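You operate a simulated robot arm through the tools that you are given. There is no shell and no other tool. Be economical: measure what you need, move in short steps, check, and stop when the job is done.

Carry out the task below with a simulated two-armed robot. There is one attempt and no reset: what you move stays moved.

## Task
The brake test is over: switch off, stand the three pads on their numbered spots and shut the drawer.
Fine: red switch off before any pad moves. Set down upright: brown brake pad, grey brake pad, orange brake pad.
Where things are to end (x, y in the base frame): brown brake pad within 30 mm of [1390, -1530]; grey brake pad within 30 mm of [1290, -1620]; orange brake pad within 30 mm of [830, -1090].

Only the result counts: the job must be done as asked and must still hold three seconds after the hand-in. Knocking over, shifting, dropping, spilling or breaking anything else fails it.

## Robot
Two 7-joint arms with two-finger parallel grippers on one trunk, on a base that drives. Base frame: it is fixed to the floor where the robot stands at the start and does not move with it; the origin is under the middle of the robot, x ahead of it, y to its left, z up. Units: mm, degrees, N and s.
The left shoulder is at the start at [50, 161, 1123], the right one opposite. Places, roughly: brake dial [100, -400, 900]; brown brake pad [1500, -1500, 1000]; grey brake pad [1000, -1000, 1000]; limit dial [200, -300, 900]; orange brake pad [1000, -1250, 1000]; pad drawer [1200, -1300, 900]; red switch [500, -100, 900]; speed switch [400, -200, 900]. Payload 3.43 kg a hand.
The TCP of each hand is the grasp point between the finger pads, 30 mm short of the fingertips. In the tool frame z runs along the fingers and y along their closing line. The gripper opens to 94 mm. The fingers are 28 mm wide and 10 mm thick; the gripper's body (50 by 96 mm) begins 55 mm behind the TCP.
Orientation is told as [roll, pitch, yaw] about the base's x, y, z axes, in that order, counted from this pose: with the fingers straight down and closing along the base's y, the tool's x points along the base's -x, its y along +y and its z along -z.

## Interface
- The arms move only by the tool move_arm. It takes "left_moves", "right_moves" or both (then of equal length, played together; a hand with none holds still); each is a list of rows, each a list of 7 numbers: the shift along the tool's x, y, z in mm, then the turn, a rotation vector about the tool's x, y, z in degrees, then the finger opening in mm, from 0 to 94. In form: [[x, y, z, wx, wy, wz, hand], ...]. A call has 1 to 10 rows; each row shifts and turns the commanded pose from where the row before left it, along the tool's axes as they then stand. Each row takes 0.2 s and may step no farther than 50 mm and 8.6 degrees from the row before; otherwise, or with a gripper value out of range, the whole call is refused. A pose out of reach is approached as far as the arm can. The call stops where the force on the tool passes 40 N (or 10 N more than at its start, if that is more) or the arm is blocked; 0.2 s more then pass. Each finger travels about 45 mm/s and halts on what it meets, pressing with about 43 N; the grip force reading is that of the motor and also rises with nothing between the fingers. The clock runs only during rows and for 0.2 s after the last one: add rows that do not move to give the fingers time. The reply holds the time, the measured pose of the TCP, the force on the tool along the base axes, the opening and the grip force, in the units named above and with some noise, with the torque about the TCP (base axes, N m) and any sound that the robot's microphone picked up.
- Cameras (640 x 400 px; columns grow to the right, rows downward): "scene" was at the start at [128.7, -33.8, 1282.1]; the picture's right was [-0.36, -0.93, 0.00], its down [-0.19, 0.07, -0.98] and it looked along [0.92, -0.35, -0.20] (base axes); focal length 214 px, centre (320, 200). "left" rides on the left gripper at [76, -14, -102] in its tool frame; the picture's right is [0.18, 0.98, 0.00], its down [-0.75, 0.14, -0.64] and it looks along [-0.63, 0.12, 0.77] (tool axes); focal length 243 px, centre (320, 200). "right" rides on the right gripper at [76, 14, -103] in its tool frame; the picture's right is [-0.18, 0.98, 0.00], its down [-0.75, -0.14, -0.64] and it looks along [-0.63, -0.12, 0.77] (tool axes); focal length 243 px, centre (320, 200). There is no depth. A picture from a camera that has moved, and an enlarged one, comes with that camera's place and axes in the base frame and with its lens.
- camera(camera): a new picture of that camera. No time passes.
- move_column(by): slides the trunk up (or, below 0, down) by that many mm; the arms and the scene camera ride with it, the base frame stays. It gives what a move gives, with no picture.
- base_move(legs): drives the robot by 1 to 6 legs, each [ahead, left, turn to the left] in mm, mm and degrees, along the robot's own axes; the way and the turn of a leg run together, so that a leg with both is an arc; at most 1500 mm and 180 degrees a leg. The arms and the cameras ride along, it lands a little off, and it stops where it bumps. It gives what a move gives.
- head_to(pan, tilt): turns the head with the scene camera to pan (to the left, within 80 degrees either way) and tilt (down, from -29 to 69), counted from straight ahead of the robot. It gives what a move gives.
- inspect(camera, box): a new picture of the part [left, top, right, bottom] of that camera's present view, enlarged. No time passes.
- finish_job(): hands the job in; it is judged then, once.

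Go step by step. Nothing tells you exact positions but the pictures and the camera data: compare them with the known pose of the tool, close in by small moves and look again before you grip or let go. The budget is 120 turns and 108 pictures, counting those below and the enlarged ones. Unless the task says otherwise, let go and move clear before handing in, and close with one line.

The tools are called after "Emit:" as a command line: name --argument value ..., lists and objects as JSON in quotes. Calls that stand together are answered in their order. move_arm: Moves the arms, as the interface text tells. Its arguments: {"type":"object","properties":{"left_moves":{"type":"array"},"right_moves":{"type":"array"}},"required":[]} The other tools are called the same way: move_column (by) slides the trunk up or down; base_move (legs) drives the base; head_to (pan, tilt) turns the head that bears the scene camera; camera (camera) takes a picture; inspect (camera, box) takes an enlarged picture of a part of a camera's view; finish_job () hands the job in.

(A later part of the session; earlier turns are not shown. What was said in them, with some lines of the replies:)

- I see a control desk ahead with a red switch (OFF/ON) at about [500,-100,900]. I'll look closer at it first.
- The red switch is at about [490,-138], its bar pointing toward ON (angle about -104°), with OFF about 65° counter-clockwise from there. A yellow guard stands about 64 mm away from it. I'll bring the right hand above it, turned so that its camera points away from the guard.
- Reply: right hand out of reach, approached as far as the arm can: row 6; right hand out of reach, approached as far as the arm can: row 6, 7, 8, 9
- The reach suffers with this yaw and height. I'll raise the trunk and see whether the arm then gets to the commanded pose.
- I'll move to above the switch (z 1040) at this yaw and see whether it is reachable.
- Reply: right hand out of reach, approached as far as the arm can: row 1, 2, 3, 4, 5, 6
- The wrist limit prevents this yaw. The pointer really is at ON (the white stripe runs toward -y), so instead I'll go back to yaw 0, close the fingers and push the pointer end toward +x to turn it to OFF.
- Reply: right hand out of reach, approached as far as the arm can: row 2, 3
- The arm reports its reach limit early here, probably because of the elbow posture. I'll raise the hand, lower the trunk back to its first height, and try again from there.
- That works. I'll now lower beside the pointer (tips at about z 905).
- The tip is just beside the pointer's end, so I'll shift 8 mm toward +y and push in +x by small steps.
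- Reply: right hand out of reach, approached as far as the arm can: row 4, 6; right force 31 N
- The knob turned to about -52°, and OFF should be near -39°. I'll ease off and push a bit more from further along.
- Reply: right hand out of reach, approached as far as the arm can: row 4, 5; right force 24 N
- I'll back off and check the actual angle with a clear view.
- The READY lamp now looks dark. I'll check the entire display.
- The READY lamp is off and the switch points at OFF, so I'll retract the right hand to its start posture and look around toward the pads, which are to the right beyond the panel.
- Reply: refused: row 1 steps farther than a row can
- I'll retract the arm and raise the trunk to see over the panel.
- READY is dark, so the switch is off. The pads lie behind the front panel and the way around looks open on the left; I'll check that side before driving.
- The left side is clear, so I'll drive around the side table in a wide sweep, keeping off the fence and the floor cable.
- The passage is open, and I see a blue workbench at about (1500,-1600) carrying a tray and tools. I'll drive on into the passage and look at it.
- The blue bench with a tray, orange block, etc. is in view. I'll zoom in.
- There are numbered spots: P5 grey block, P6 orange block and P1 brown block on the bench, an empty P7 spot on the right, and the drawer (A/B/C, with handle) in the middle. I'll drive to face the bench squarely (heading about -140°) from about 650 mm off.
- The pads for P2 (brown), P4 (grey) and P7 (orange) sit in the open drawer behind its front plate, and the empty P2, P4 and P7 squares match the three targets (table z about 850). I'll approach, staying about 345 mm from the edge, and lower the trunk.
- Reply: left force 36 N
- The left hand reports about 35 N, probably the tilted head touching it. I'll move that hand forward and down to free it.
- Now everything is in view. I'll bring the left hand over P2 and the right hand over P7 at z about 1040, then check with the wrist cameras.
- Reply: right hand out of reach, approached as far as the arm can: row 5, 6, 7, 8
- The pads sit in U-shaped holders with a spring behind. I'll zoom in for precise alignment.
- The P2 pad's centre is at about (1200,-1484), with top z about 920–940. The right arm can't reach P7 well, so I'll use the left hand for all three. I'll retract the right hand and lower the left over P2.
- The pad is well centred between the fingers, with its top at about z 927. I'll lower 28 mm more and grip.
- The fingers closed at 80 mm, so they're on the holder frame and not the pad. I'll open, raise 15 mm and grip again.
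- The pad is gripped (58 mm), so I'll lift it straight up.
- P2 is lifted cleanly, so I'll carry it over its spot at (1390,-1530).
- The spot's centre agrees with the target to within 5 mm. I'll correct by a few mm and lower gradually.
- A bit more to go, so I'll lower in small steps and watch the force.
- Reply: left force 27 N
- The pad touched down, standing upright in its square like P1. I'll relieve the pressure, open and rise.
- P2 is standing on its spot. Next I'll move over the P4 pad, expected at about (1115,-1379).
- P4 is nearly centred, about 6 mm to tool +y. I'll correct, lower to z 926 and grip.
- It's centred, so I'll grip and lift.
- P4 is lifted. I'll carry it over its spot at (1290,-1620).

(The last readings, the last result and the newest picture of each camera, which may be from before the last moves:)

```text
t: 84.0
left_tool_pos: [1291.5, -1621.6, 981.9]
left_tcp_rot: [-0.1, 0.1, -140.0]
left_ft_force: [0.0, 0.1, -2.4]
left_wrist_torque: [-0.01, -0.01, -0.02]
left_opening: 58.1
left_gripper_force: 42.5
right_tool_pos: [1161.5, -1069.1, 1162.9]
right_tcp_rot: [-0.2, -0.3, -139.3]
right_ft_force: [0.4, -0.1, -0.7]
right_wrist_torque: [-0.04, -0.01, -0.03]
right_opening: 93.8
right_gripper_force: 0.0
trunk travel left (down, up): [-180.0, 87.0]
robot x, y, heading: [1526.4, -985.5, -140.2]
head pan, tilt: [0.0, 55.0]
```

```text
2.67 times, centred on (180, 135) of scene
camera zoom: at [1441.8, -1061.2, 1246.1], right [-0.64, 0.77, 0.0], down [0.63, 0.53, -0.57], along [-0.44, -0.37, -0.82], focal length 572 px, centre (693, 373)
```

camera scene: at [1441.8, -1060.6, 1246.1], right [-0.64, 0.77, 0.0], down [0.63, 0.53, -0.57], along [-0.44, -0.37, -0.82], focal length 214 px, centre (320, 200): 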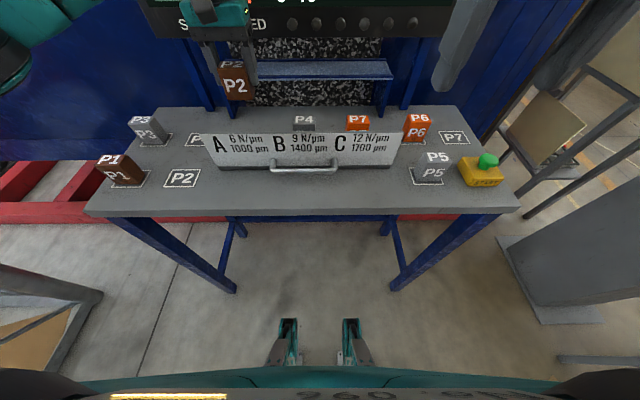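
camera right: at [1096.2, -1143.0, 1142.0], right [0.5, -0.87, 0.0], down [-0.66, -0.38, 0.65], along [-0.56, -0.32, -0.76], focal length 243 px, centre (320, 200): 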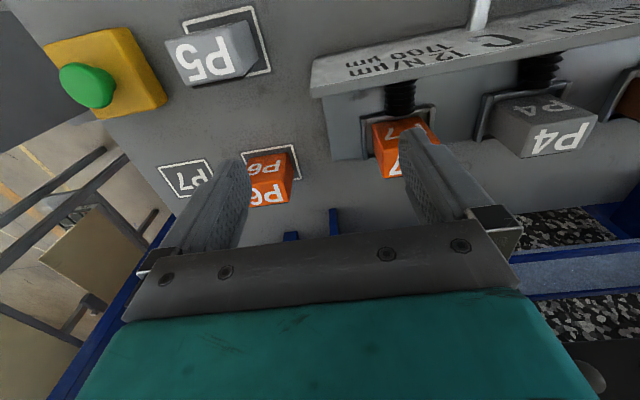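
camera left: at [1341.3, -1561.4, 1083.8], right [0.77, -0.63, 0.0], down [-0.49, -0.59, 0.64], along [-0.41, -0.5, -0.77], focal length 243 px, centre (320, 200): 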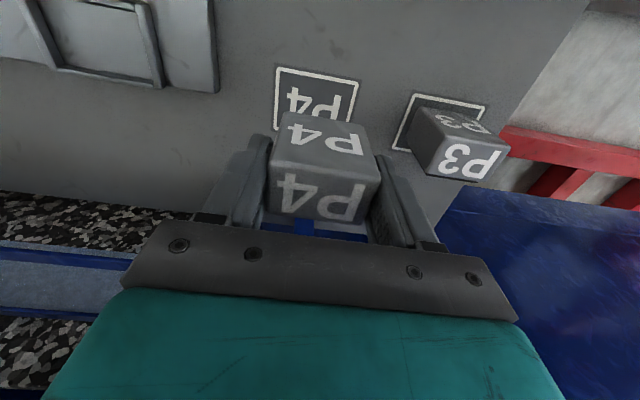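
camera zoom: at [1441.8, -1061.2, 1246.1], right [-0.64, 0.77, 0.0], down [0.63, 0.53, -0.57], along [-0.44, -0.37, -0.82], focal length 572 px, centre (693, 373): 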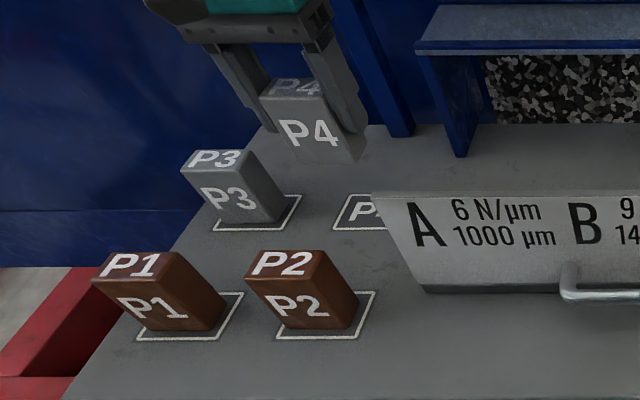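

It's aligned within about 5 mm, so I'll lower to just above contact.

Emit:
move_arm --left_moves '[[0, -4, 20, 0, 0, 0, 20], [0, 0, 20, 0, 0, 0, 20], [0, 0, 14, 0, 0, 0, 20], [0, 0, 7, 0, 0, 0, 20], [0, 0, 4, 0, 0, 0, 20], [0, 0, 3, 0, 0, 0, 20]]'

```text
t: 85.4
left_tool_pos: [1288.7, -1618.5, 915.7]
left_tcp_rot: [-0.1, 0.0, -140.0]
left_ft_force: [0.1, -0.3, -3.1]
left_wrist_torque: [0.03, 0.01, 0.02]
left_opening: 58.2
left_gripper_force: 42.9
right_tool_pos: [1161.3, -1068.4, 1163.9]
right_tcp_rot: [-0.1, -0.3, -139.3]
right_ft_force: [0.1, 0.2, 0.1]
right_wrist_torque: [0.01, -0.01, 0.0]
right_opening: 94.1
right_gripper_force: 0.0
trunk travel left (down, up): [-180.0, 87.0]
robot x, y, heading: [1525.6, -991.4, -139.9]
head pan, tilt: [0.0, 55.0]
```

Emit:
move_arm --left_moves '[[0, 0, 2, 0, 0, 0, 20], [0, 0, 2, 0, 0, 0, 20]]'

Emit:
inspect --camera "scene" --box '[60, 60, 220, 160]'

```text
t: 86.0
left_tool_pos: [1289.8, -1618.3, 913.6]
left_tcp_rot: [-0.1, -0.2, -140.0]
left_ft_force: [1.1, 0.4, 5.4]
left_wrist_torque: [0.04, -0.27, -0.04]
left_opening: 58.1
left_gripper_force: 42.8
right_tool_pos: [1162.2, -1067.6, 1164.8]
right_tcp_rot: [-0.1, -0.4, -139.3]
right_ft_force: [-0.5, -0.4, 0.0]
right_wrist_torque: [0.01, 0.0, 0.0]
right_opening: 93.8
right_gripper_force: 0.0
trunk travel left (down, up): [-180.0, 87.0]
robot x, y, heading: [1525.6, -983.0, -140.0]
head pan, tilt: [0.0, 55.0]
```

```text
4.00 times, centred on (140, 110) of scene
camera zoom: at [1442.2, -1060.0, 1246.4], right [-0.64, 0.77, 0.0], down [0.63, 0.53, -0.57], along [-0.44, -0.37, -0.82], focal length 858 px, centre (1040, 560)
```

zoom: 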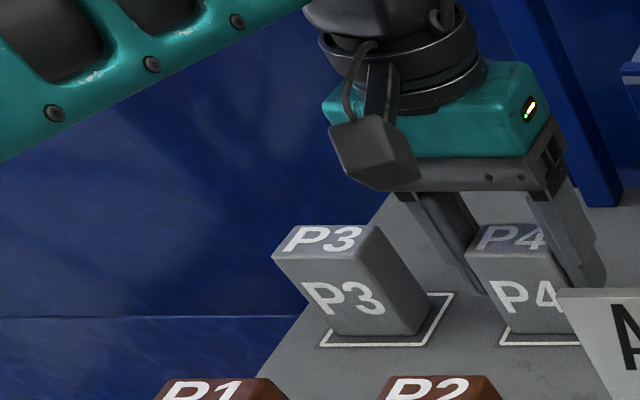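

Contact, with the pad sitting in its square. I'll release and rise.

Emit:
move_arm --left_moves '[[0, 0, 0, 0, 0, 0, 70], [0, 0, 0, 0, 0, 0, 78], [0, 0, 0, 0, 0, 0, 78], [0, 0, -15, 0, 0, 0, 78], [0, 0, -30, 0, 0, 0, 78], [0, 0, -40, 0, 0, 0, 94], [0, 0, -40, 0, 0, 0, 94]]'

Emit:
camera --camera "scene"

```text
t: 87.6
left_tool_pos: [1287.8, -1616.2, 1037.6]
left_tcp_rot: [-0.1, 0.1, -140.0]
left_ft_force: [-0.6, -0.8, -0.1]
left_wrist_torque: [0.0, -0.01, 0.03]
left_opening: 93.8
left_gripper_force: 0.1
right_tool_pos: [1161.2, -1067.5, 1163.9]
right_tcp_rot: [-0.1, -0.4, -139.3]
right_ft_force: [0.5, 0.1, 0.6]
right_wrist_torque: [0.0, 0.03, -0.01]
right_opening: 94.1
right_gripper_force: 0.1
trunk travel left (down, up): [-180.0, 87.0]
robot x, y, heading: [1526.6, -987.3, -139.8]
head pan, tilt: [0.0, 55.0]
```

```text
44 pictures are left
camera scene: at [1441.9, -1060.2, 1246.1], right [-0.64, 0.77, 0.0], down [0.63, 0.53, -0.57], along [-0.44, -0.37, -0.82], focal length 214 px, centre (320, 200)
```

scene: 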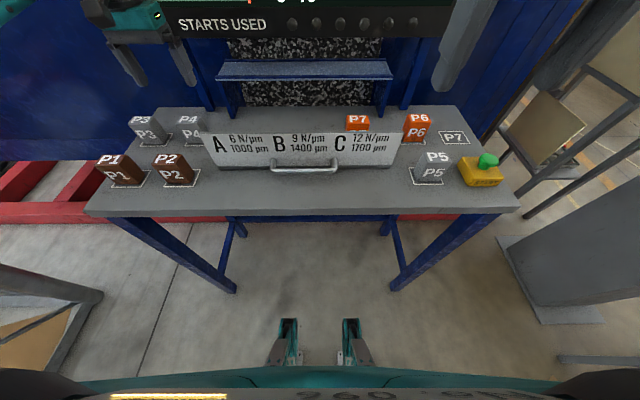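

Both P2 and P4 stand in place. For P7, I'll retract the left hand a bit and shift the base 400 mm to the right.

Emit:
move_arm --left_moves '[[40, -10, -15, 0, 0, 0, 94], [40, -10, -15, 0, 0, 0, 94], [40, -10, -15, 0, 0, 0, 94], [40, -10, -15, 0, 0, 0, 94]]'

Emit:
base_move --legs '[[0, -400, 0]]'

Emit:
camera --camera "scene"

```text
t: 88.6
left_tool_pos: [1385.4, -1482.8, 1097.6]
left_tcp_rot: [0.0, -0.1, -139.9]
left_ft_force: [0.3, 1.1, 0.2]
left_wrist_torque: [0.01, 0.01, -0.02]
left_opening: 93.7
left_gripper_force: 0.0
right_tool_pos: [1161.7, -1067.6, 1164.4]
right_tcp_rot: [-0.1, -0.5, -139.3]
right_ft_force: [1.3, -0.5, 0.7]
right_wrist_torque: [0.0, -0.02, 0.01]
right_opening: 94.2
right_gripper_force: 0.0
trunk travel left (down, up): [-180.0, 87.0]
robot x, y, heading: [1528.6, -989.7, -139.7]
head pan, tilt: [0.0, 55.0]
```

```text
t: 91.1
left_tool_pos: [1130.5, -1179.2, 1097.0]
left_tcp_rot: [0.0, -0.1, -140.2]
left_ft_force: [0.0, 0.6, -0.1]
left_wrist_torque: [0.02, 0.0, 0.05]
left_opening: 93.9
left_gripper_force: 0.1
right_tool_pos: [906.5, -760.8, 1164.6]
right_tcp_rot: [-0.1, -0.4, -139.7]
right_ft_force: [0.9, -0.2, -0.3]
right_wrist_torque: [-0.02, 0.0, -0.01]
right_opening: 94.1
right_gripper_force: 0.1
trunk travel left (down, up): [-180.0, 87.0]
robot x, y, heading: [1271.9, -682.1, -140.3]
head pan, tilt: [0.0, 55.0]
```

```text
43 pictures are left
camera scene: at [1187.0, -755.5, 1246.1], right [-0.64, 0.77, 0.0], down [0.63, 0.52, -0.57], along [-0.44, -0.37, -0.82], focal length 214 px, centre (320, 200)
```

scene: 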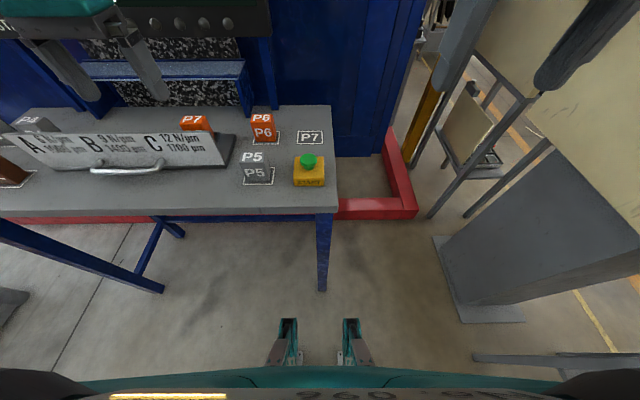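

I'll move the left hand over the orange P7 pad at about (1039,-1285).

Emit:
move_arm --left_moves '[[-34.5, 5.7, 15.5, 0, 0, 0, 94], [-34.5, 5.7, 15.5, 0, 0, 0, 94], [-34.5, 5.7, 15.5, 0, 0, 0, 94], [-34.5, 5.7, 15.5, 0, 0, 0, 94]]'

Emit:
camera --camera "left"

```text
t: 92.1
left_tool_pos: [1038.7, -1286.4, 1035.4]
left_tcp_rot: [0.0, -0.1, -140.2]
left_ft_force: [0.0, -0.4, -0.4]
left_wrist_torque: [-0.01, 0.02, -0.01]
left_opening: 94.1
left_gripper_force: 0.0
right_tool_pos: [905.7, -761.3, 1163.5]
right_tcp_rot: [-0.1, -0.3, -139.5]
right_ft_force: [0.2, 0.9, -0.6]
right_wrist_torque: [0.01, 0.01, 0.02]
right_opening: 93.9
right_gripper_force: 0.0
trunk travel left (down, up): [-180.0, 87.0]
robot x, y, heading: [1272.7, -683.4, -140.0]
head pan, tilt: [0.0, 55.0]
```

```text
42 pictures are left
camera left: at [1088.7, -1226.6, 1136.7], right [0.77, -0.64, 0.0], down [-0.49, -0.59, 0.64], along [-0.41, -0.49, -0.77], focal length 243 px, centre (320, 200)
```

left: 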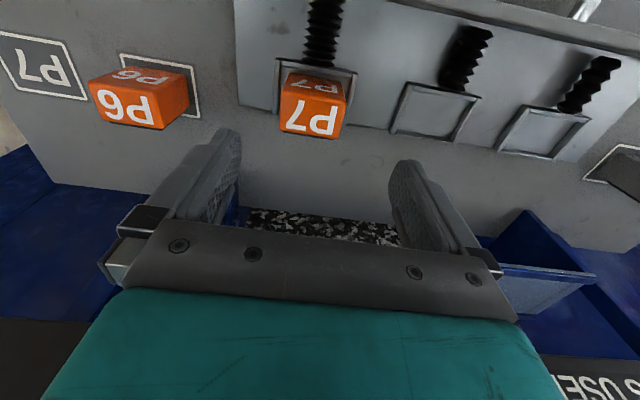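

The pad is about 7 mm toward tool -y. I'll correct, lower and grip.

Emit:
move_arm --left_moves '[[0, -7, 20, 0, 0, 0, 94], [0, 0, 20, 0, 0, 0, 94], [0, 0, 25, 0, 0, 0, 94], [0, 0, 25, 0, 0, 0, 94], [0, 0, 17, 0, 0, 0, 94]]'

Emit:
camera --camera "left"

```text
t: 93.3
left_tool_pos: [1033.7, -1279.7, 928.9]
left_tcp_rot: [0.0, -0.1, -140.2]
left_ft_force: [0.1, 0.8, -0.4]
left_wrist_torque: [0.0, 0.02, 0.0]
left_opening: 94.0
left_gripper_force: 0.0
right_tool_pos: [907.4, -762.4, 1163.8]
right_tcp_rot: [-0.1, -0.4, -139.6]
right_ft_force: [0.5, 0.3, 0.4]
right_wrist_torque: [-0.03, -0.02, 0.02]
right_opening: 94.0
right_gripper_force: 0.1
trunk travel left (down, up): [-180.0, 87.0]
robot x, y, heading: [1273.2, -684.2, -140.3]
head pan, tilt: [0.0, 55.0]
```

```text
41 pictures are left
camera left: at [1084.1, -1219.7, 1029.9], right [0.77, -0.64, 0.0], down [-0.49, -0.59, 0.64], along [-0.41, -0.49, -0.77], focal length 243 px, centre (320, 200)
```

left: 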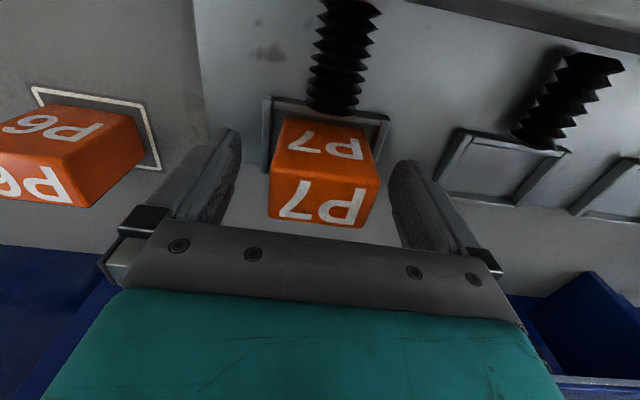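

Emit:
move_arm --left_moves '[[0, 4, 0, 0, 0, 0, 94], [0, 0, 0, 0, 0, 0, 70], [0, 0, 0, 0, 0, 0, 40], [0, 0, 0, 0, 0, 0, 20], [0, 0, 0, 0, 0, 0, 20], [0, 0, 0, 0, 0, 0, 20]]'

Emit:
move_arm --left_moves '[[0, 0, -6, 0, 0, 0, 20], [0, 0, -8, 0, 0, 0, 20], [0, 0, -12, 0, 0, 0, 20], [0, 0, -20, 0, 0, 0, 20], [0, 0, -25, 0, 0, 0, 20], [0, 0, -25, 0, 0, 0, 20], [0, 0, -15, 0, 0, 0, 20]]'

Emit:
camera --camera "left"

```text
t: 94.7
left_tool_pos: [1036.2, -1281.7, 927.6]
left_tcp_rot: [-0.1, -0.1, -140.1]
left_ft_force: [-0.4, 1.6, 1.0]
left_wrist_torque: [0.05, 0.01, -0.06]
left_opening: 58.2
left_gripper_force: 43.0
right_tool_pos: [906.7, -761.5, 1163.9]
right_tcp_rot: [-0.2, -0.3, -139.6]
right_ft_force: [-0.5, -0.1, -0.8]
right_wrist_torque: [0.01, 0.01, 0.01]
right_opening: 93.7
right_gripper_force: 0.0
trunk travel left (down, up): [-180.0, 87.0]
robot x, y, heading: [1272.0, -683.6, -140.3]
head pan, tilt: [0.0, 55.0]
```

```text
t: 96.3
left_tool_pos: [1036.4, -1283.7, 1038.8]
left_tcp_rot: [-0.1, 0.0, -140.2]
left_ft_force: [0.1, 0.2, -2.7]
left_wrist_torque: [-0.01, -0.02, -0.02]
left_opening: 58.2
left_gripper_force: 43.0
right_tool_pos: [905.3, -762.3, 1164.2]
right_tcp_rot: [-0.1, -0.3, -139.6]
right_ft_force: [-0.9, 0.3, 0.2]
right_wrist_torque: [0.04, -0.01, -0.01]
right_opening: 94.0
right_gripper_force: 0.2
trunk travel left (down, up): [-180.0, 87.0]
robot x, y, heading: [1271.1, -680.6, -140.3]
head pan, tilt: [0.0, 55.0]
```

```text
40 pictures are left
camera left: at [1086.3, -1223.7, 1141.1], right [0.77, -0.64, 0.0], down [-0.49, -0.59, 0.64], along [-0.41, -0.49, -0.77], focal length 243 px, centre (320, 200)
```

left: 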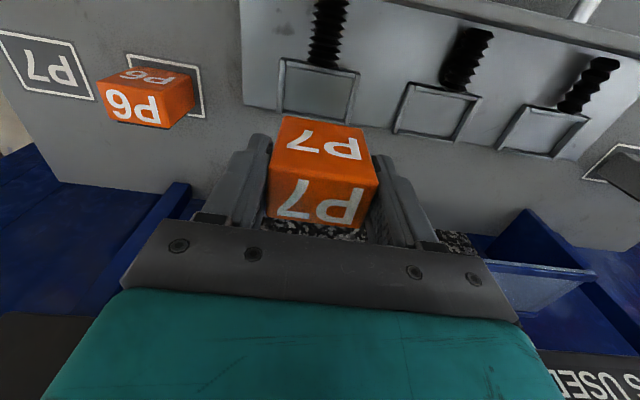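

Lifted. I'll carry it over P6 to the P7 spot at (830,-1090).

Emit:
move_arm --left_moves '[[-4.9, -40.1, 0, 0, 0, 0, 20], [-4.9, -40.1, 0, 0, 0, 0, 20], [-4.9, -40.1, 0, 0, 0, 0, 20], [-4.9, -40.1, 0, 0, 0, 0, 20], [-4.9, -40.1, 0, 0, 0, 0, 20], [-4.9, -40.1, 0, 0, 0, 0, 20], [-4.9, -40.1, 0, 0, 0, 0, 20]]'

Emit:
camera --camera "left"

Emit:
inspect --camera "scene" --box '[200, 50, 440, 210]'

```text
t: 97.9
left_tool_pos: [828.2, -1087.0, 1040.5]
left_tcp_rot: [0.0, -0.1, -140.2]
left_ft_force: [0.2, 0.3, -3.4]
left_wrist_torque: [-0.03, -0.01, 0.0]
left_opening: 58.1
left_gripper_force: 42.9
right_tool_pos: [906.5, -761.3, 1163.5]
right_tcp_rot: [0.0, -0.3, -139.6]
right_ft_force: [0.1, -0.1, 0.4]
right_wrist_torque: [0.0, 0.01, 0.01]
right_opening: 94.0
right_gripper_force: 0.1
trunk travel left (down, up): [-180.0, 87.0]
robot x, y, heading: [1272.3, -682.5, -140.1]
head pan, tilt: [0.0, 55.0]
```

```text
39 pictures are left
camera left: at [878.4, -1028.1, 1141.4], right [0.77, -0.64, 0.0], down [-0.49, -0.59, 0.64], along [-0.41, -0.5, -0.77], focal length 243 px, centre (320, 200)
```

left: 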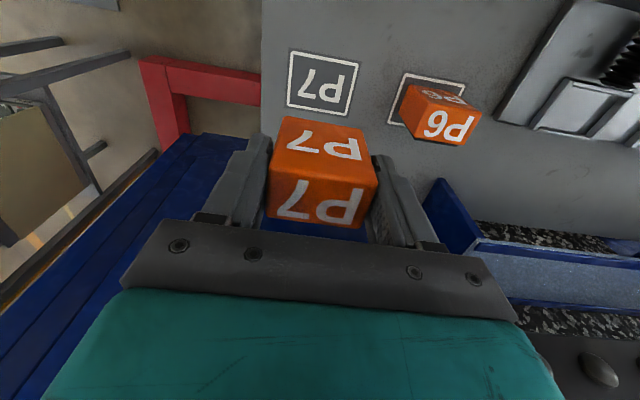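

```text
2.50 times, centred on (320, 130) of scene
camera zoom: at [1186.5, -755.0, 1246.1], right [-0.64, 0.77, 0.0], down [0.63, 0.52, -0.57], along [-0.44, -0.37, -0.82], focal length 536 px, centre (320, 375)
```

zoom: 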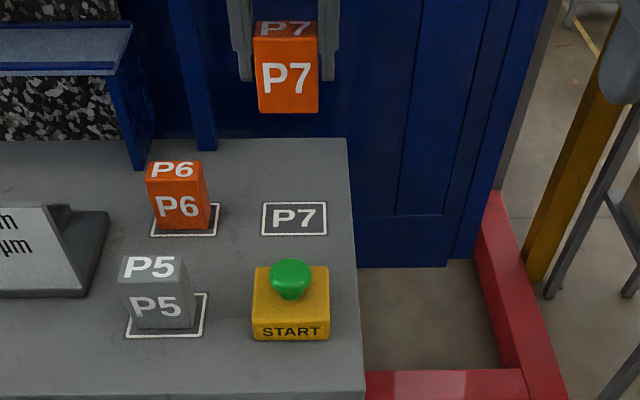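

It's aligned over P7, so I'll lower.

Emit:
move_arm --left_moves '[[0, 2, 30, 0, 0, 0, 20], [0, 0, 30, 0, 0, 0, 20], [0, 0, 25, 0, 0, 0, 20], [0, 0, 20, 0, 0, 0, 20], [0, 0, 11, 0, 0, 0, 20], [0, 0, 5, 0, 0, 0, 20], [0, 0, 3, 0, 0, 0, 20]]'

Emit:
move_arm --left_moves '[[0, 0, 2, 0, 0, 0, 20], [0, 0, 2, 0, 0, 0, 20]]'

Emit:
inspect --camera "scene" --box '[200, 50, 440, 210]'

```text
t: 99.5
left_tool_pos: [831.0, -1090.0, 914.9]
left_tcp_rot: [-0.1, 0.0, -140.2]
left_ft_force: [0.5, -0.5, -2.1]
left_wrist_torque: [0.01, 0.03, -0.03]
left_opening: 58.4
left_gripper_force: 42.9
right_tool_pos: [906.9, -761.2, 1164.0]
right_tcp_rot: [-0.1, -0.3, -139.6]
right_ft_force: [0.9, 0.8, 0.5]
right_wrist_torque: [0.04, 0.0, -0.04]
right_opening: 94.2
right_gripper_force: 0.0
trunk travel left (down, up): [-180.0, 87.0]
robot x, y, heading: [1272.7, -683.2, -140.1]
head pan, tilt: [0.0, 55.0]
```

```text
t: 100.1
left_tool_pos: [831.2, -1090.5, 915.6]
left_tcp_rot: [-0.2, -0.2, -140.2]
left_ft_force: [1.2, -0.1, 12.0]
left_wrist_torque: [-0.07, -0.35, 0.0]
left_opening: 58.0
left_gripper_force: 43.4
right_tool_pos: [907.2, -761.6, 1163.6]
right_tcp_rot: [-0.2, -0.4, -139.6]
right_ft_force: [0.7, 0.4, -0.8]
right_wrist_torque: [0.0, 0.01, -0.03]
right_opening: 94.0
right_gripper_force: 0.1
trunk travel left (down, up): [-180.0, 87.0]
robot x, y, heading: [1269.3, -681.7, -140.4]
head pan, tilt: [0.0, 55.0]
```

```text
2.50 times, centred on (320, 130) of scene
camera zoom: at [1188.1, -755.1, 1246.6], right [-0.64, 0.77, 0.0], down [0.63, 0.52, -0.57], along [-0.44, -0.37, -0.82], focal length 536 px, centre (320, 375)
```

zoom: 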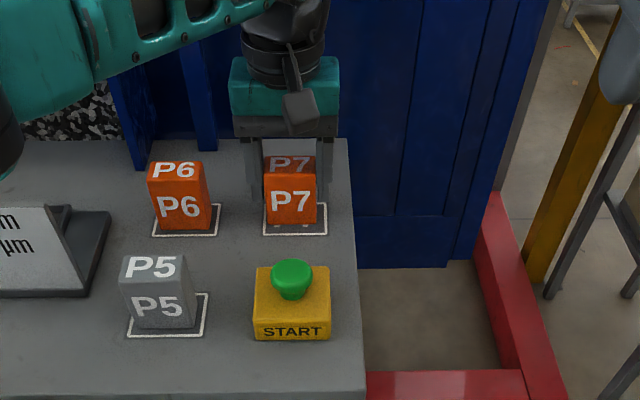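

Touched down. I'll release and rise.

Emit:
move_arm --left_moves '[[0, 0, 0, 0, 0, 0, 70], [0, 0, 0, 0, 0, 0, 78], [0, 0, 0, 0, 0, 0, 78], [0, 0, -15, 0, 0, 0, 78], [0, 0, -30, 0, 0, 0, 78], [0, 0, -40, 0, 0, 0, 60], [0, 0, -40, 0, 0, 0, 20], [40, 0, -10, 0, 0, 0, 0], [40, 0, -10, 0, 0, 0, 0], [40, 0, -10, 0, 0, 0, 0]]'

Emit:
camera --camera "scene"

```text
t: 102.3
left_tool_pos: [925.9, -1012.4, 1068.6]
left_tcp_rot: [0.0, -0.1, -140.1]
left_ft_force: [-0.3, 0.3, 0.9]
left_wrist_torque: [0.03, 0.02, -0.03]
left_opening: 0.0
left_gripper_force: 22.1
right_tool_pos: [908.3, -762.1, 1163.4]
right_tcp_rot: [-0.1, -0.4, -139.6]
right_ft_force: [-0.5, 0.7, 0.7]
right_wrist_torque: [0.01, 0.01, -0.02]
right_opening: 93.8
right_gripper_force: 0.1
trunk travel left (down, up): [-180.0, 87.0]
robot x, y, heading: [1273.5, -686.5, -140.4]
head pan, tilt: [0.0, 55.0]
```

```text
36 pictures are left
camera scene: at [1187.7, -755.7, 1246.2], right [-0.64, 0.77, 0.0], down [0.63, 0.52, -0.57], along [-0.44, -0.37, -0.82], focal length 214 px, centre (320, 200)
```

scene: 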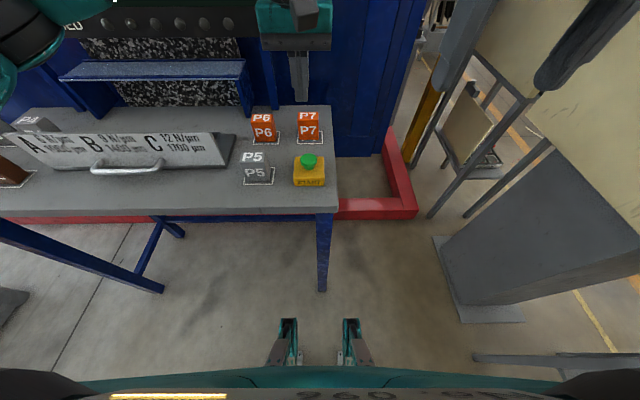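

All three pads stand on their spots. Now the drawer: I'll shift the base left 275 mm to bring the left hand opposite its handle, then look.

Emit:
base_move --legs '[[0, 275, 0]]'

Emit:
move_arm --left_moves '[[40, 20, 0, 0, 0, 0, 0], [40, 20, 0, 0, 0, 0, 0], [40, 20, 0, 0, 0, 0, 0], [30, 20, 0, 0, 0, 0, 0], [0, 25, 0, 0, 0, 0, 0]]'

Emit:
camera --camera "scene"

Emit:
camera --camera "left"

```text
t: 104.2
left_tool_pos: [1102.8, -1223.9, 1068.3]
left_tcp_rot: [-0.1, 0.0, -140.2]
left_ft_force: [-0.4, -0.1, 0.3]
left_wrist_torque: [0.0, 0.01, 0.02]
left_opening: 0.3
left_gripper_force: 32.6
right_tool_pos: [1083.4, -974.3, 1164.9]
right_tcp_rot: [-0.2, -0.4, -139.5]
right_ft_force: [-0.3, -0.5, -0.3]
right_wrist_torque: [-0.02, 0.01, -0.01]
right_opening: 93.8
right_gripper_force: 0.1
trunk travel left (down, up): [-180.0, 87.0]
robot x, y, heading: [1447.4, -896.6, -140.2]
head pan, tilt: [0.0, 55.0]
```

```text
t: 105.4
left_tool_pos: [1285.6, -1209.4, 1066.7]
left_tcp_rot: [-0.1, 0.0, -140.2]
left_ft_force: [-0.6, 0.2, 1.2]
left_wrist_torque: [0.03, -0.03, 0.0]
left_opening: 0.0
left_gripper_force: 32.8
right_tool_pos: [1083.4, -973.8, 1163.5]
right_tcp_rot: [-0.1, -0.4, -139.5]
right_ft_force: [0.8, -0.3, -0.4]
right_wrist_torque: [0.0, 0.01, 0.02]
right_opening: 93.6
right_gripper_force: 0.1
trunk travel left (down, up): [-180.0, 87.0]
robot x, y, heading: [1445.5, -895.3, -140.3]
head pan, tilt: [0.0, 55.0]
```

```text
35 pictures are left
camera scene: at [1363.8, -967.9, 1246.1], right [-0.64, 0.77, 0.0], down [0.63, 0.52, -0.57], along [-0.44, -0.37, -0.82], focal length 214 px, centre (320, 200)
```

scene: 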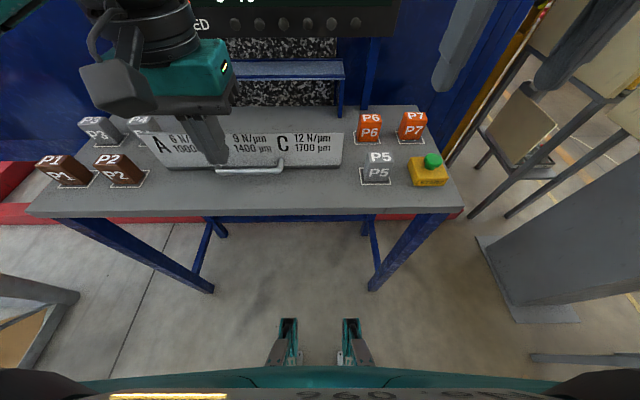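

```text
34 pictures are left
camera left: at [1334.8, -1150.0, 1168.1], right [0.77, -0.64, 0.0], down [-0.49, -0.59, 0.64], along [-0.41, -0.49, -0.77], focal length 243 px, centre (320, 200)
```

left: 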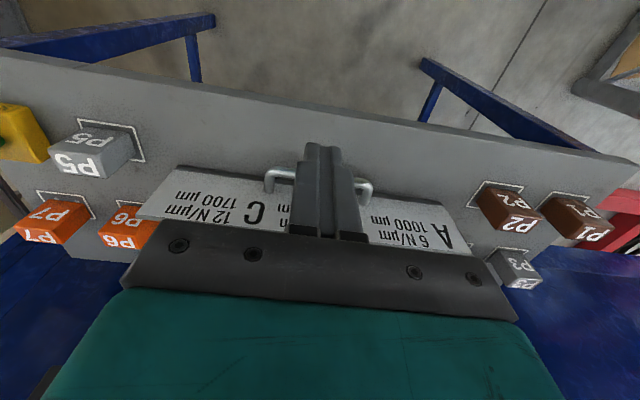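

The closed fingers line up with the handle's centre. I'll move forward 50 mm, lower the fingers in front of the handle, and check.

Emit:
move_arm --left_moves '[[-25, 0, 0, 0, 0, 0, 0], [-25, 0, 10, 0, 0, 0, 0], [0, 0, 40, 0, 0, 0, 0], [0, 0, 40, 0, 0, 0, 0], [0, 0, 40, 0, 0, 0, 0]]'

Emit:
camera --camera "left"

Emit:
inspect --camera "scene" --box '[80, 60, 380, 240]'

```text
t: 106.6
left_tool_pos: [1246.1, -1241.3, 936.6]
left_tcp_rot: [-0.1, -0.1, -140.1]
left_ft_force: [-0.2, -0.3, -0.7]
left_wrist_torque: [0.02, 0.01, 0.0]
left_opening: 0.0
left_gripper_force: 33.5
right_tool_pos: [1082.6, -974.5, 1164.0]
right_tcp_rot: [-0.2, -0.3, -139.5]
right_ft_force: [0.1, 0.3, -0.7]
right_wrist_torque: [0.02, -0.02, 0.02]
right_opening: 94.2
right_gripper_force: 0.0
trunk travel left (down, up): [-180.0, 87.0]
robot x, y, heading: [1451.3, -892.6, -139.9]
head pan, tilt: [0.0, 55.0]
```

```text
33 pictures are left
camera left: at [1296.2, -1182.3, 1038.1], right [0.77, -0.64, 0.0], down [-0.49, -0.59, 0.64], along [-0.41, -0.49, -0.77], focal length 243 px, centre (320, 200)
```

left: 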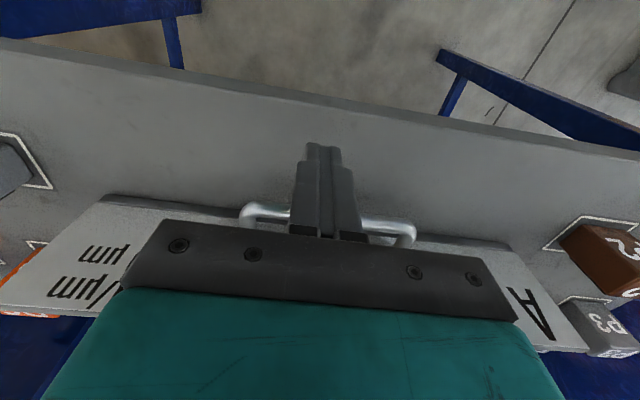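

```text
2.13 times, centred on (230, 150) of scene
camera zoom: at [1363.5, -967.8, 1246.2], right [-0.64, 0.77, 0.0], down [0.63, 0.52, -0.57], along [-0.44, -0.37, -0.82], focal length 458 px, centre (512, 307)
```

zoom: 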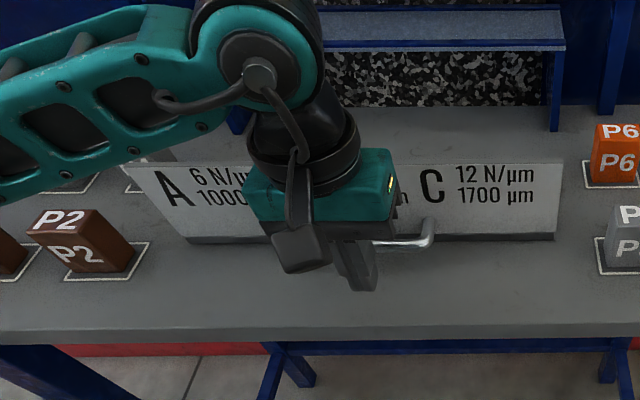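

The fingers are in front of the handle. I'll lower 36 mm and start pushing toward the wall.

Emit:
move_arm --left_moves '[[0, 0, 20, 0, 0, 0, 0], [0, 0, 16, 0, 0, 0, 0], [-10, 0, 0, 0, 0, 0, 0], [-10, 0, 0, 0, 0, 0, 0], [-10, 0, 0, 0, 0, 0, 0], [-10, 0, 0, 0, 0, 0, 0]]'

Emit:
inspect --camera "scene" --box '[80, 60, 380, 240]'

```text
t: 108.0
left_tool_pos: [1214.7, -1267.0, 900.8]
left_tcp_rot: [0.0, -0.1, -140.1]
left_ft_force: [0.1, 0.2, 0.2]
left_wrist_torque: [0.0, 0.0, -0.01]
left_opening: 0.2
left_gripper_force: 33.6
right_tool_pos: [1082.4, -974.5, 1164.4]
right_tcp_rot: [-0.1, -0.3, -139.5]
right_ft_force: [0.0, -1.1, -0.8]
right_wrist_torque: [0.0, 0.03, -0.02]
right_opening: 94.0
right_gripper_force: 0.2
trunk travel left (down, up): [-180.0, 87.0]
robot x, y, heading: [1450.2, -894.2, -140.1]
head pan, tilt: [0.0, 55.0]
```

```text
2.13 times, centred on (230, 150) of scene
camera zoom: at [1363.4, -967.6, 1246.1], right [-0.64, 0.77, 0.0], down [0.63, 0.52, -0.57], along [-0.44, -0.37, -0.82], focal length 458 px, centre (512, 307)
```

zoom: 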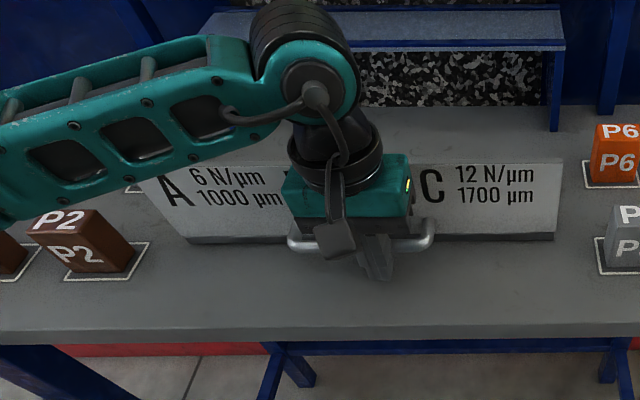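

The hand isn't in contact yet; I'll keep pushing forward.

Emit:
move_arm --left_moves '[[-8, 0, 0, 0, 0, 0, 0], [-8, 0, 0, 0, 0, 0, 0], [-8, 0, 0, 0, 0, 0, 0], [-8, 0, 0, 0, 0, 0, 0], [-8, 0, 0, 0, 0, 0, 0]]'

Emit:
inspect --camera "scene" --box '[80, 60, 380, 240]'

```text
t: 109.2
left_tool_pos: [1183.7, -1292.1, 902.4]
left_tcp_rot: [0.0, -0.1, -140.2]
left_ft_force: [-0.4, -0.4, 0.0]
left_wrist_torque: [0.01, -0.01, 0.02]
left_opening: 0.0
left_gripper_force: 32.9
right_tool_pos: [1083.4, -974.0, 1163.1]
right_tcp_rot: [0.0, -0.3, -139.5]
right_ft_force: [0.6, 0.5, 0.0]
right_wrist_torque: [-0.02, 0.0, 0.02]
right_opening: 94.3
right_gripper_force: 0.1
trunk travel left (down, up): [-180.0, 87.0]
robot x, y, heading: [1448.0, -893.8, -140.5]
head pan, tilt: [0.0, 55.0]
```

```text
2.13 times, centred on (230, 150) of scene
camera zoom: at [1363.4, -967.7, 1246.1], right [-0.64, 0.77, 0.0], down [0.63, 0.52, -0.57], along [-0.44, -0.37, -0.82], focal length 458 px, centre (512, 307)
```

zoom: 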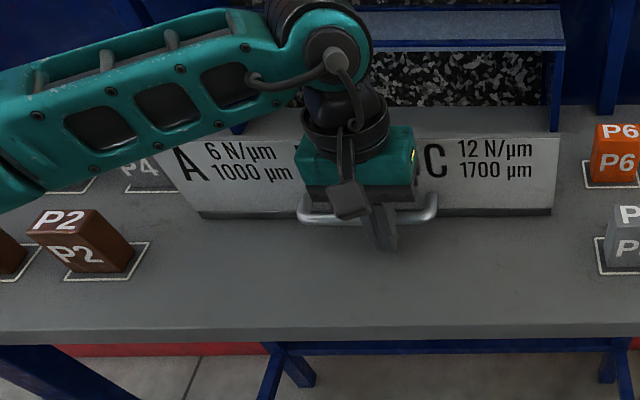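

The drawer slides easily. I'll continue in short steps.

Emit:
move_arm --left_moves '[[-8, 0, 0, 0, 0, 0, 0], [-8, 0, 0, 0, 0, 0, 0], [-8, 0, 0, 0, 0, 0, 0], [-8, 0, 0, 0, 0, 0, 0], [-8, 0, 0, 0, 0, 0, 0]]'

Emit:
inspect --camera "scene" --box '[80, 60, 380, 240]'

Emit:
camera --camera "left"

```text
t: 110.4
left_tool_pos: [1153.4, -1320.2, 903.8]
left_tcp_rot: [-0.1, 0.0, -140.2]
left_ft_force: [0.2, -0.1, -0.4]
left_wrist_torque: [0.02, -0.01, -0.01]
left_opening: 0.0
left_gripper_force: 33.3
right_tool_pos: [1082.2, -973.3, 1163.4]
right_tcp_rot: [-0.1, -0.3, -139.6]
right_ft_force: [0.9, 0.2, -0.3]
right_wrist_torque: [0.0, 0.0, 0.04]
right_opening: 94.1
right_gripper_force: 0.1
trunk travel left (down, up): [-180.0, 87.0]
robot x, y, heading: [1445.9, -896.6, -140.2]
head pan, tilt: [0.0, 55.0]
```

```text
2.13 times, centred on (230, 150) of scene
camera zoom: at [1363.3, -967.6, 1246.1], right [-0.64, 0.77, 0.0], down [0.63, 0.52, -0.57], along [-0.44, -0.37, -0.82], focal length 458 px, centre (512, 307)
```

zoom: 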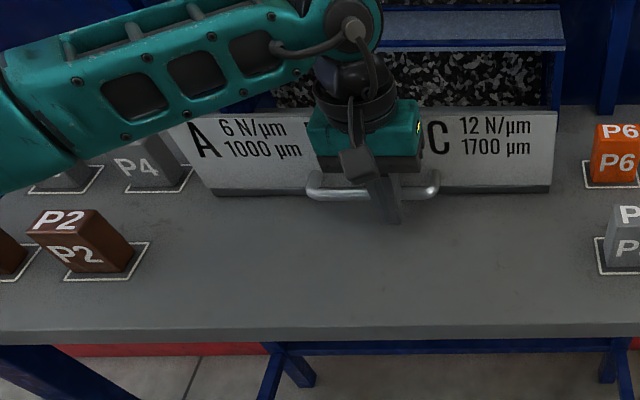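

```text
28 pictures are left
camera left: at [1203.2, -1258.9, 1003.9], right [0.77, -0.64, 0.0], down [-0.49, -0.59, 0.64], along [-0.41, -0.5, -0.77], focal length 243 px, centre (320, 200)
```

left: 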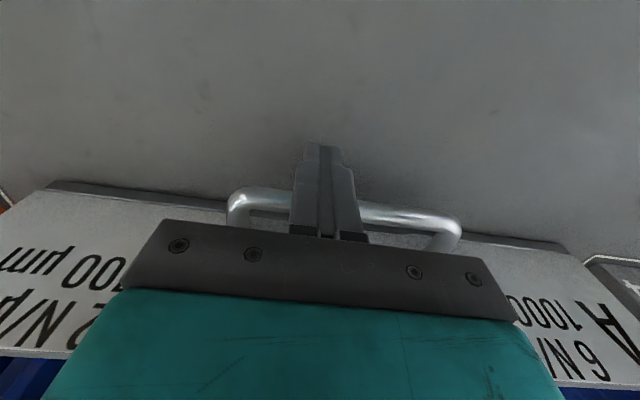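

Emit:
move_arm --left_moves '[[-8, 1, 0, 0, 0, 0, 0], [-8, 1, 0, 0, 0, 0, 0], [-8, 1, 0, 0, 0, 0, 0], [-8, 0, 0, 0, 0, 0, 0], [-8, 0, 0, 0, 0, 0, 0]]'

Emit:
inspect --camera "scene" --box '[80, 60, 380, 240]'

```text
t: 111.6
left_tool_pos: [1123.5, -1347.5, 901.5]
left_tcp_rot: [0.0, -0.1, -140.1]
left_ft_force: [-0.2, 0.0, -0.2]
left_wrist_torque: [0.01, 0.0, 0.0]
left_opening: 0.0
left_gripper_force: 32.9
right_tool_pos: [1083.5, -973.6, 1164.5]
right_tcp_rot: [-0.2, -0.3, -139.6]
right_ft_force: [0.5, 0.2, 0.1]
right_wrist_torque: [0.0, 0.0, 0.02]
right_opening: 94.1
right_gripper_force: 0.0
trunk travel left (down, up): [-180.0, 87.0]
robot x, y, heading: [1447.5, -893.7, -140.2]
head pan, tilt: [0.0, 55.0]
```

```text
2.13 times, centred on (230, 150) of scene
camera zoom: at [1363.4, -967.7, 1246.1], right [-0.64, 0.77, 0.0], down [0.63, 0.52, -0.57], along [-0.44, -0.37, -0.82], focal length 458 px, centre (512, 307)
```

zoom: 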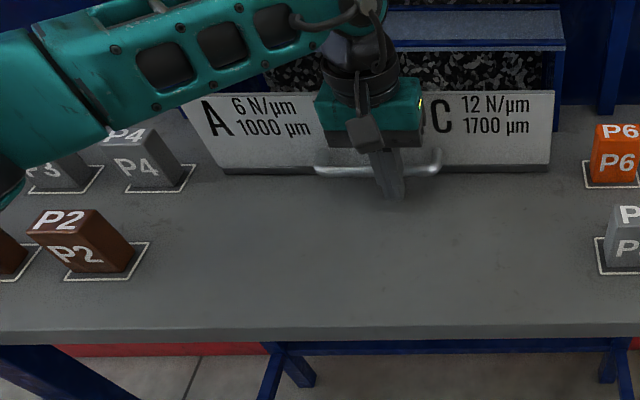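

Emit:
move_arm --left_moves '[[-8, 0, 0, 0, 0, 0, 0], [-8, 0, 0, 0, 0, 0, 0], [-8, 0, 0, 0, 0, 0, 0], [-8, 0, 0, 0, 0, 0, 0], [-8, 0, 0, 0, 0, 0, 0]]'

Emit:
inspect --camera "scene" --box '[80, 40, 380, 220]'

Emit:
camera --camera "left"

```text
t: 112.8
left_tool_pos: [1094.1, -1371.5, 902.1]
left_tcp_rot: [-0.1, 0.0, -140.1]
left_ft_force: [0.3, -0.5, 0.8]
left_wrist_torque: [-0.02, 0.0, 0.01]
left_opening: 0.0
left_gripper_force: 33.0
right_tool_pos: [1083.1, -975.0, 1163.6]
right_tcp_rot: [-0.1, -0.3, -139.7]
right_ft_force: [-0.1, -0.8, -0.2]
right_wrist_torque: [0.01, -0.01, 0.01]
right_opening: 94.0
right_gripper_force: 0.0
trunk travel left (down, up): [-180.0, 87.0]
robot x, y, heading: [1446.9, -897.0, -140.4]
head pan, tilt: [0.0, 55.0]
```

```text
2.13 times, centred on (230, 130) of scene
camera zoom: at [1363.3, -967.6, 1246.1], right [-0.64, 0.77, 0.0], down [0.63, 0.52, -0.57], along [-0.44, -0.37, -0.82], focal length 458 px, centre (512, 349)
```

zoom: 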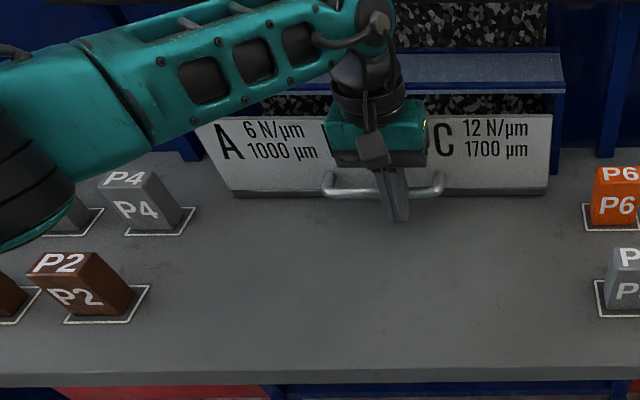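

```text
25 pictures are left
camera left: at [1143.6, -1312.7, 1003.7], right [0.77, -0.64, 0.0], down [-0.49, -0.59, 0.64], along [-0.41, -0.49, -0.77], focal length 243 px, centre (320, 200)
```

left: 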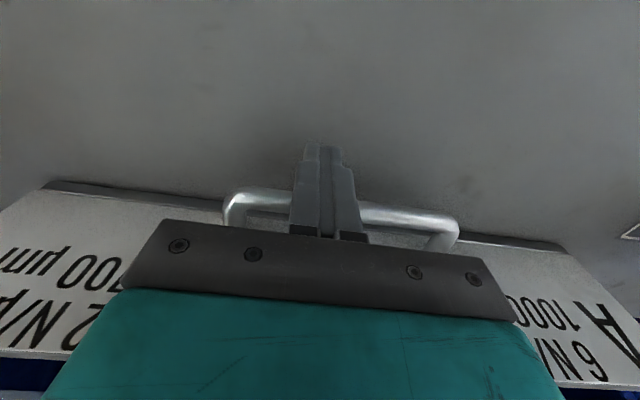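

Emit:
move_arm --left_moves '[[-8, 0, 0, 0, 0, 0, 0], [-8, 0, 0, 0, 0, 0, 0], [-8, 0, 0, 0, 0, 0, 0], [-8, 0, 0, 0, 0, 0, 0]]'

Emit:
inspect --camera "scene" --box '[80, 40, 380, 220]'

```text
t: 113.8
left_tool_pos: [1067.8, -1391.5, 902.0]
left_tcp_rot: [-0.1, 0.1, -140.2]
left_ft_force: [-0.1, 0.2, 0.4]
left_wrist_torque: [0.0, -0.03, 0.0]
left_opening: 0.1
left_gripper_force: 33.3
right_tool_pos: [1081.8, -973.9, 1164.0]
right_tcp_rot: [-0.2, -0.3, -139.7]
right_ft_force: [0.3, -0.8, -0.6]
right_wrist_torque: [0.0, -0.01, 0.0]
right_opening: 94.2
right_gripper_force: 0.0
trunk travel left (down, up): [-180.0, 87.0]
robot x, y, heading: [1446.5, -895.4, -140.2]
head pan, tilt: [0.0, 55.0]
```

```text
2.13 times, centred on (230, 130) of scene
camera zoom: at [1363.3, -967.5, 1246.1], right [-0.64, 0.77, 0.0], down [0.63, 0.52, -0.57], along [-0.44, -0.37, -0.82], focal length 458 px, centre (512, 349)
```

zoom: 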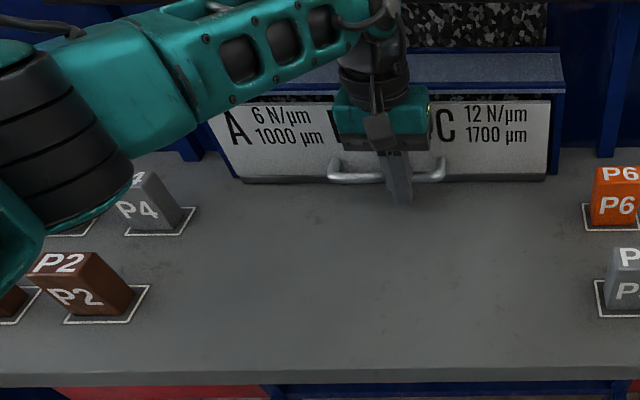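

Emit:
move_arm --left_moves '[[-6, 0, 0, 0, 0, 0, 0], [-6, 0, 0, 0, 0, 0, 0], [-6, 0, 0, 0, 0, 0, 0]]'

Emit:
inspect --camera "scene" --box '[140, 40, 380, 180]'

```text
t: 114.6
left_tool_pos: [1063.0, -1396.1, 900.2]
left_tcp_rot: [0.1, 1.3, -140.4]
left_ft_force: [11.7, 10.1, 6.6]
left_wrist_torque: [-0.14, -0.09, 0.0]
left_opening: 0.0
left_gripper_force: 33.4
right_tool_pos: [1084.8, -972.9, 1163.6]
right_tcp_rot: [-0.1, -0.5, -139.5]
right_ft_force: [-0.1, -0.1, -0.1]
right_wrist_torque: [-0.02, 0.0, 0.02]
right_opening: 94.1
right_gripper_force: 0.0
trunk travel left (down, up): [-180.0, 87.0]
robot x, y, heading: [1444.9, -898.8, -139.9]
head pan, tilt: [0.0, 55.0]
stopped in row 3 (left hand): the force on the tool passed its limit (the readings are from after the stop); the commanded pose is now the measured one
```

```text
2.67 times, centred on (260, 110) of scene
camera zoom: at [1365.7, -965.7, 1246.6], right [-0.64, 0.77, 0.0], down [0.63, 0.52, -0.58], along [-0.44, -0.37, -0.82], focal length 572 px, centre (480, 440)
```

zoom: 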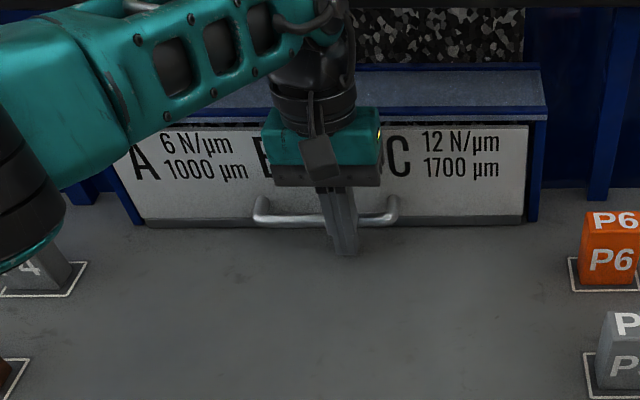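

The push met a firm stop, with the drawer front flush between the shelf uprights. I'll back off and check that it stayed shut.

Emit:
move_arm --left_moves '[[15, 0, 0, 0, 0, 0, 0], [40, 0, 0, 0, 0, 0, 0], [40, 0, -20, 0, 0, 0, 0], [30, 0, -40, 0, 0, 0, 0], [30, 0, -40, 0, 0, 0, 0], [30, 0, -40, 0, 0, 0, 0], [30, 0, -40, 0, 0, 0, 0]]'

Emit:
camera --camera "scene"

Emit:
inspect --camera "scene" --box '[120, 50, 360, 190]'

Emit:
camera --camera "left"

```text
t: 116.2
left_tool_pos: [1223.8, -1263.3, 1084.0]
left_tcp_rot: [0.1, 1.1, -140.3]
left_ft_force: [0.5, -0.2, 0.0]
left_wrist_torque: [-0.02, 0.03, 0.01]
left_opening: 0.0
left_gripper_force: 33.4
right_tool_pos: [1085.0, -973.8, 1164.4]
right_tcp_rot: [-0.1, -0.4, -139.5]
right_ft_force: [0.6, -0.3, 0.6]
right_wrist_torque: [-0.03, 0.0, -0.01]
right_opening: 93.9
right_gripper_force: 0.1
trunk travel left (down, up): [-180.0, 87.0]
robot x, y, heading: [1447.1, -895.8, -140.3]
head pan, tilt: [0.0, 55.0]
```

```text
22 pictures are left
camera scene: at [1364.3, -966.9, 1246.2], right [-0.64, 0.77, 0.0], down [0.63, 0.52, -0.57], along [-0.44, -0.37, -0.82], focal length 214 px, centre (320, 200)
```

scene: 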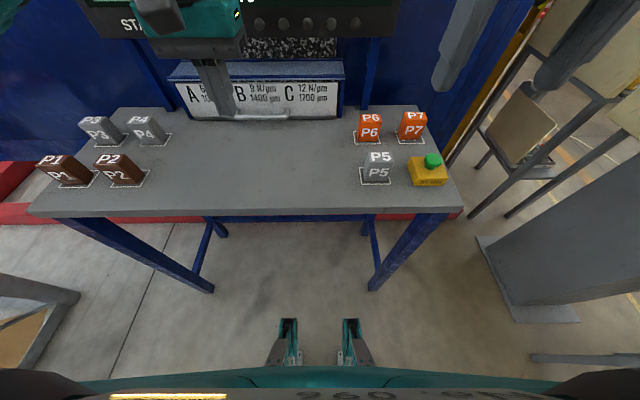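

```text
2.67 times, centred on (240, 120) of scene
camera zoom: at [1364.3, -966.9, 1246.2], right [-0.64, 0.77, 0.0], down [0.63, 0.52, -0.57], along [-0.44, -0.37, -0.82], focal length 572 px, centre (533, 413)
```

zoom: 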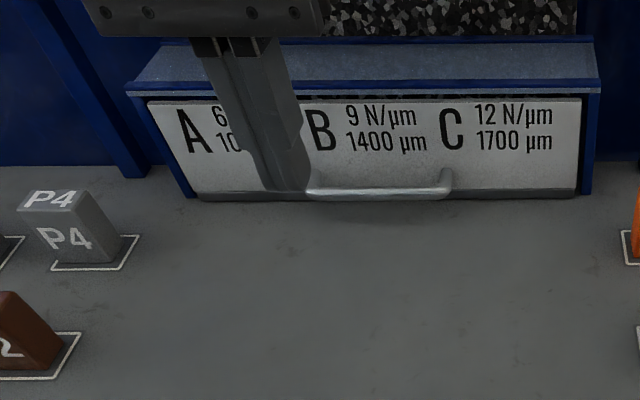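

```text
20 pictures are left
camera left: at [1272.3, -1204.5, 1187.0], right [0.77, -0.64, 0.0], down [-0.5, -0.6, 0.63], along [-0.4, -0.49, -0.78], focal length 243 px, centre (320, 200)
```

left: 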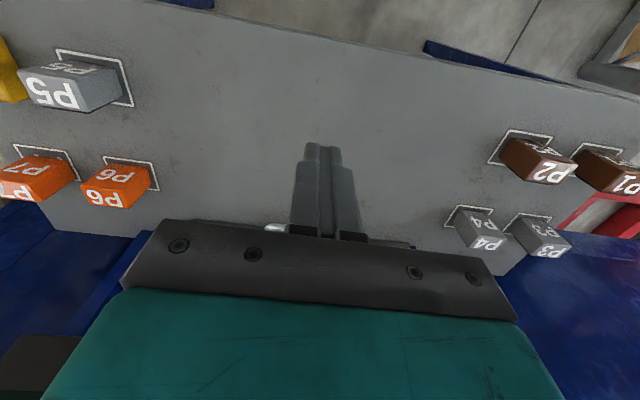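

The drawer is shut flush against its stop, all three pads stand upright on their spots, and the READY lamp went out when I turned the switch off. The hands are clear, so I'm handing in.

Emit:
finish_job

```text
The job is handed in.
```

I turned the red switch off before moving any pad, stood the brown (P2), grey (P4) and orange (P7) pads upright on their spots, and shut the drawer. The switch pointer may sit about 5–10° short of the exact OFF mark, but the READY lamp went out.
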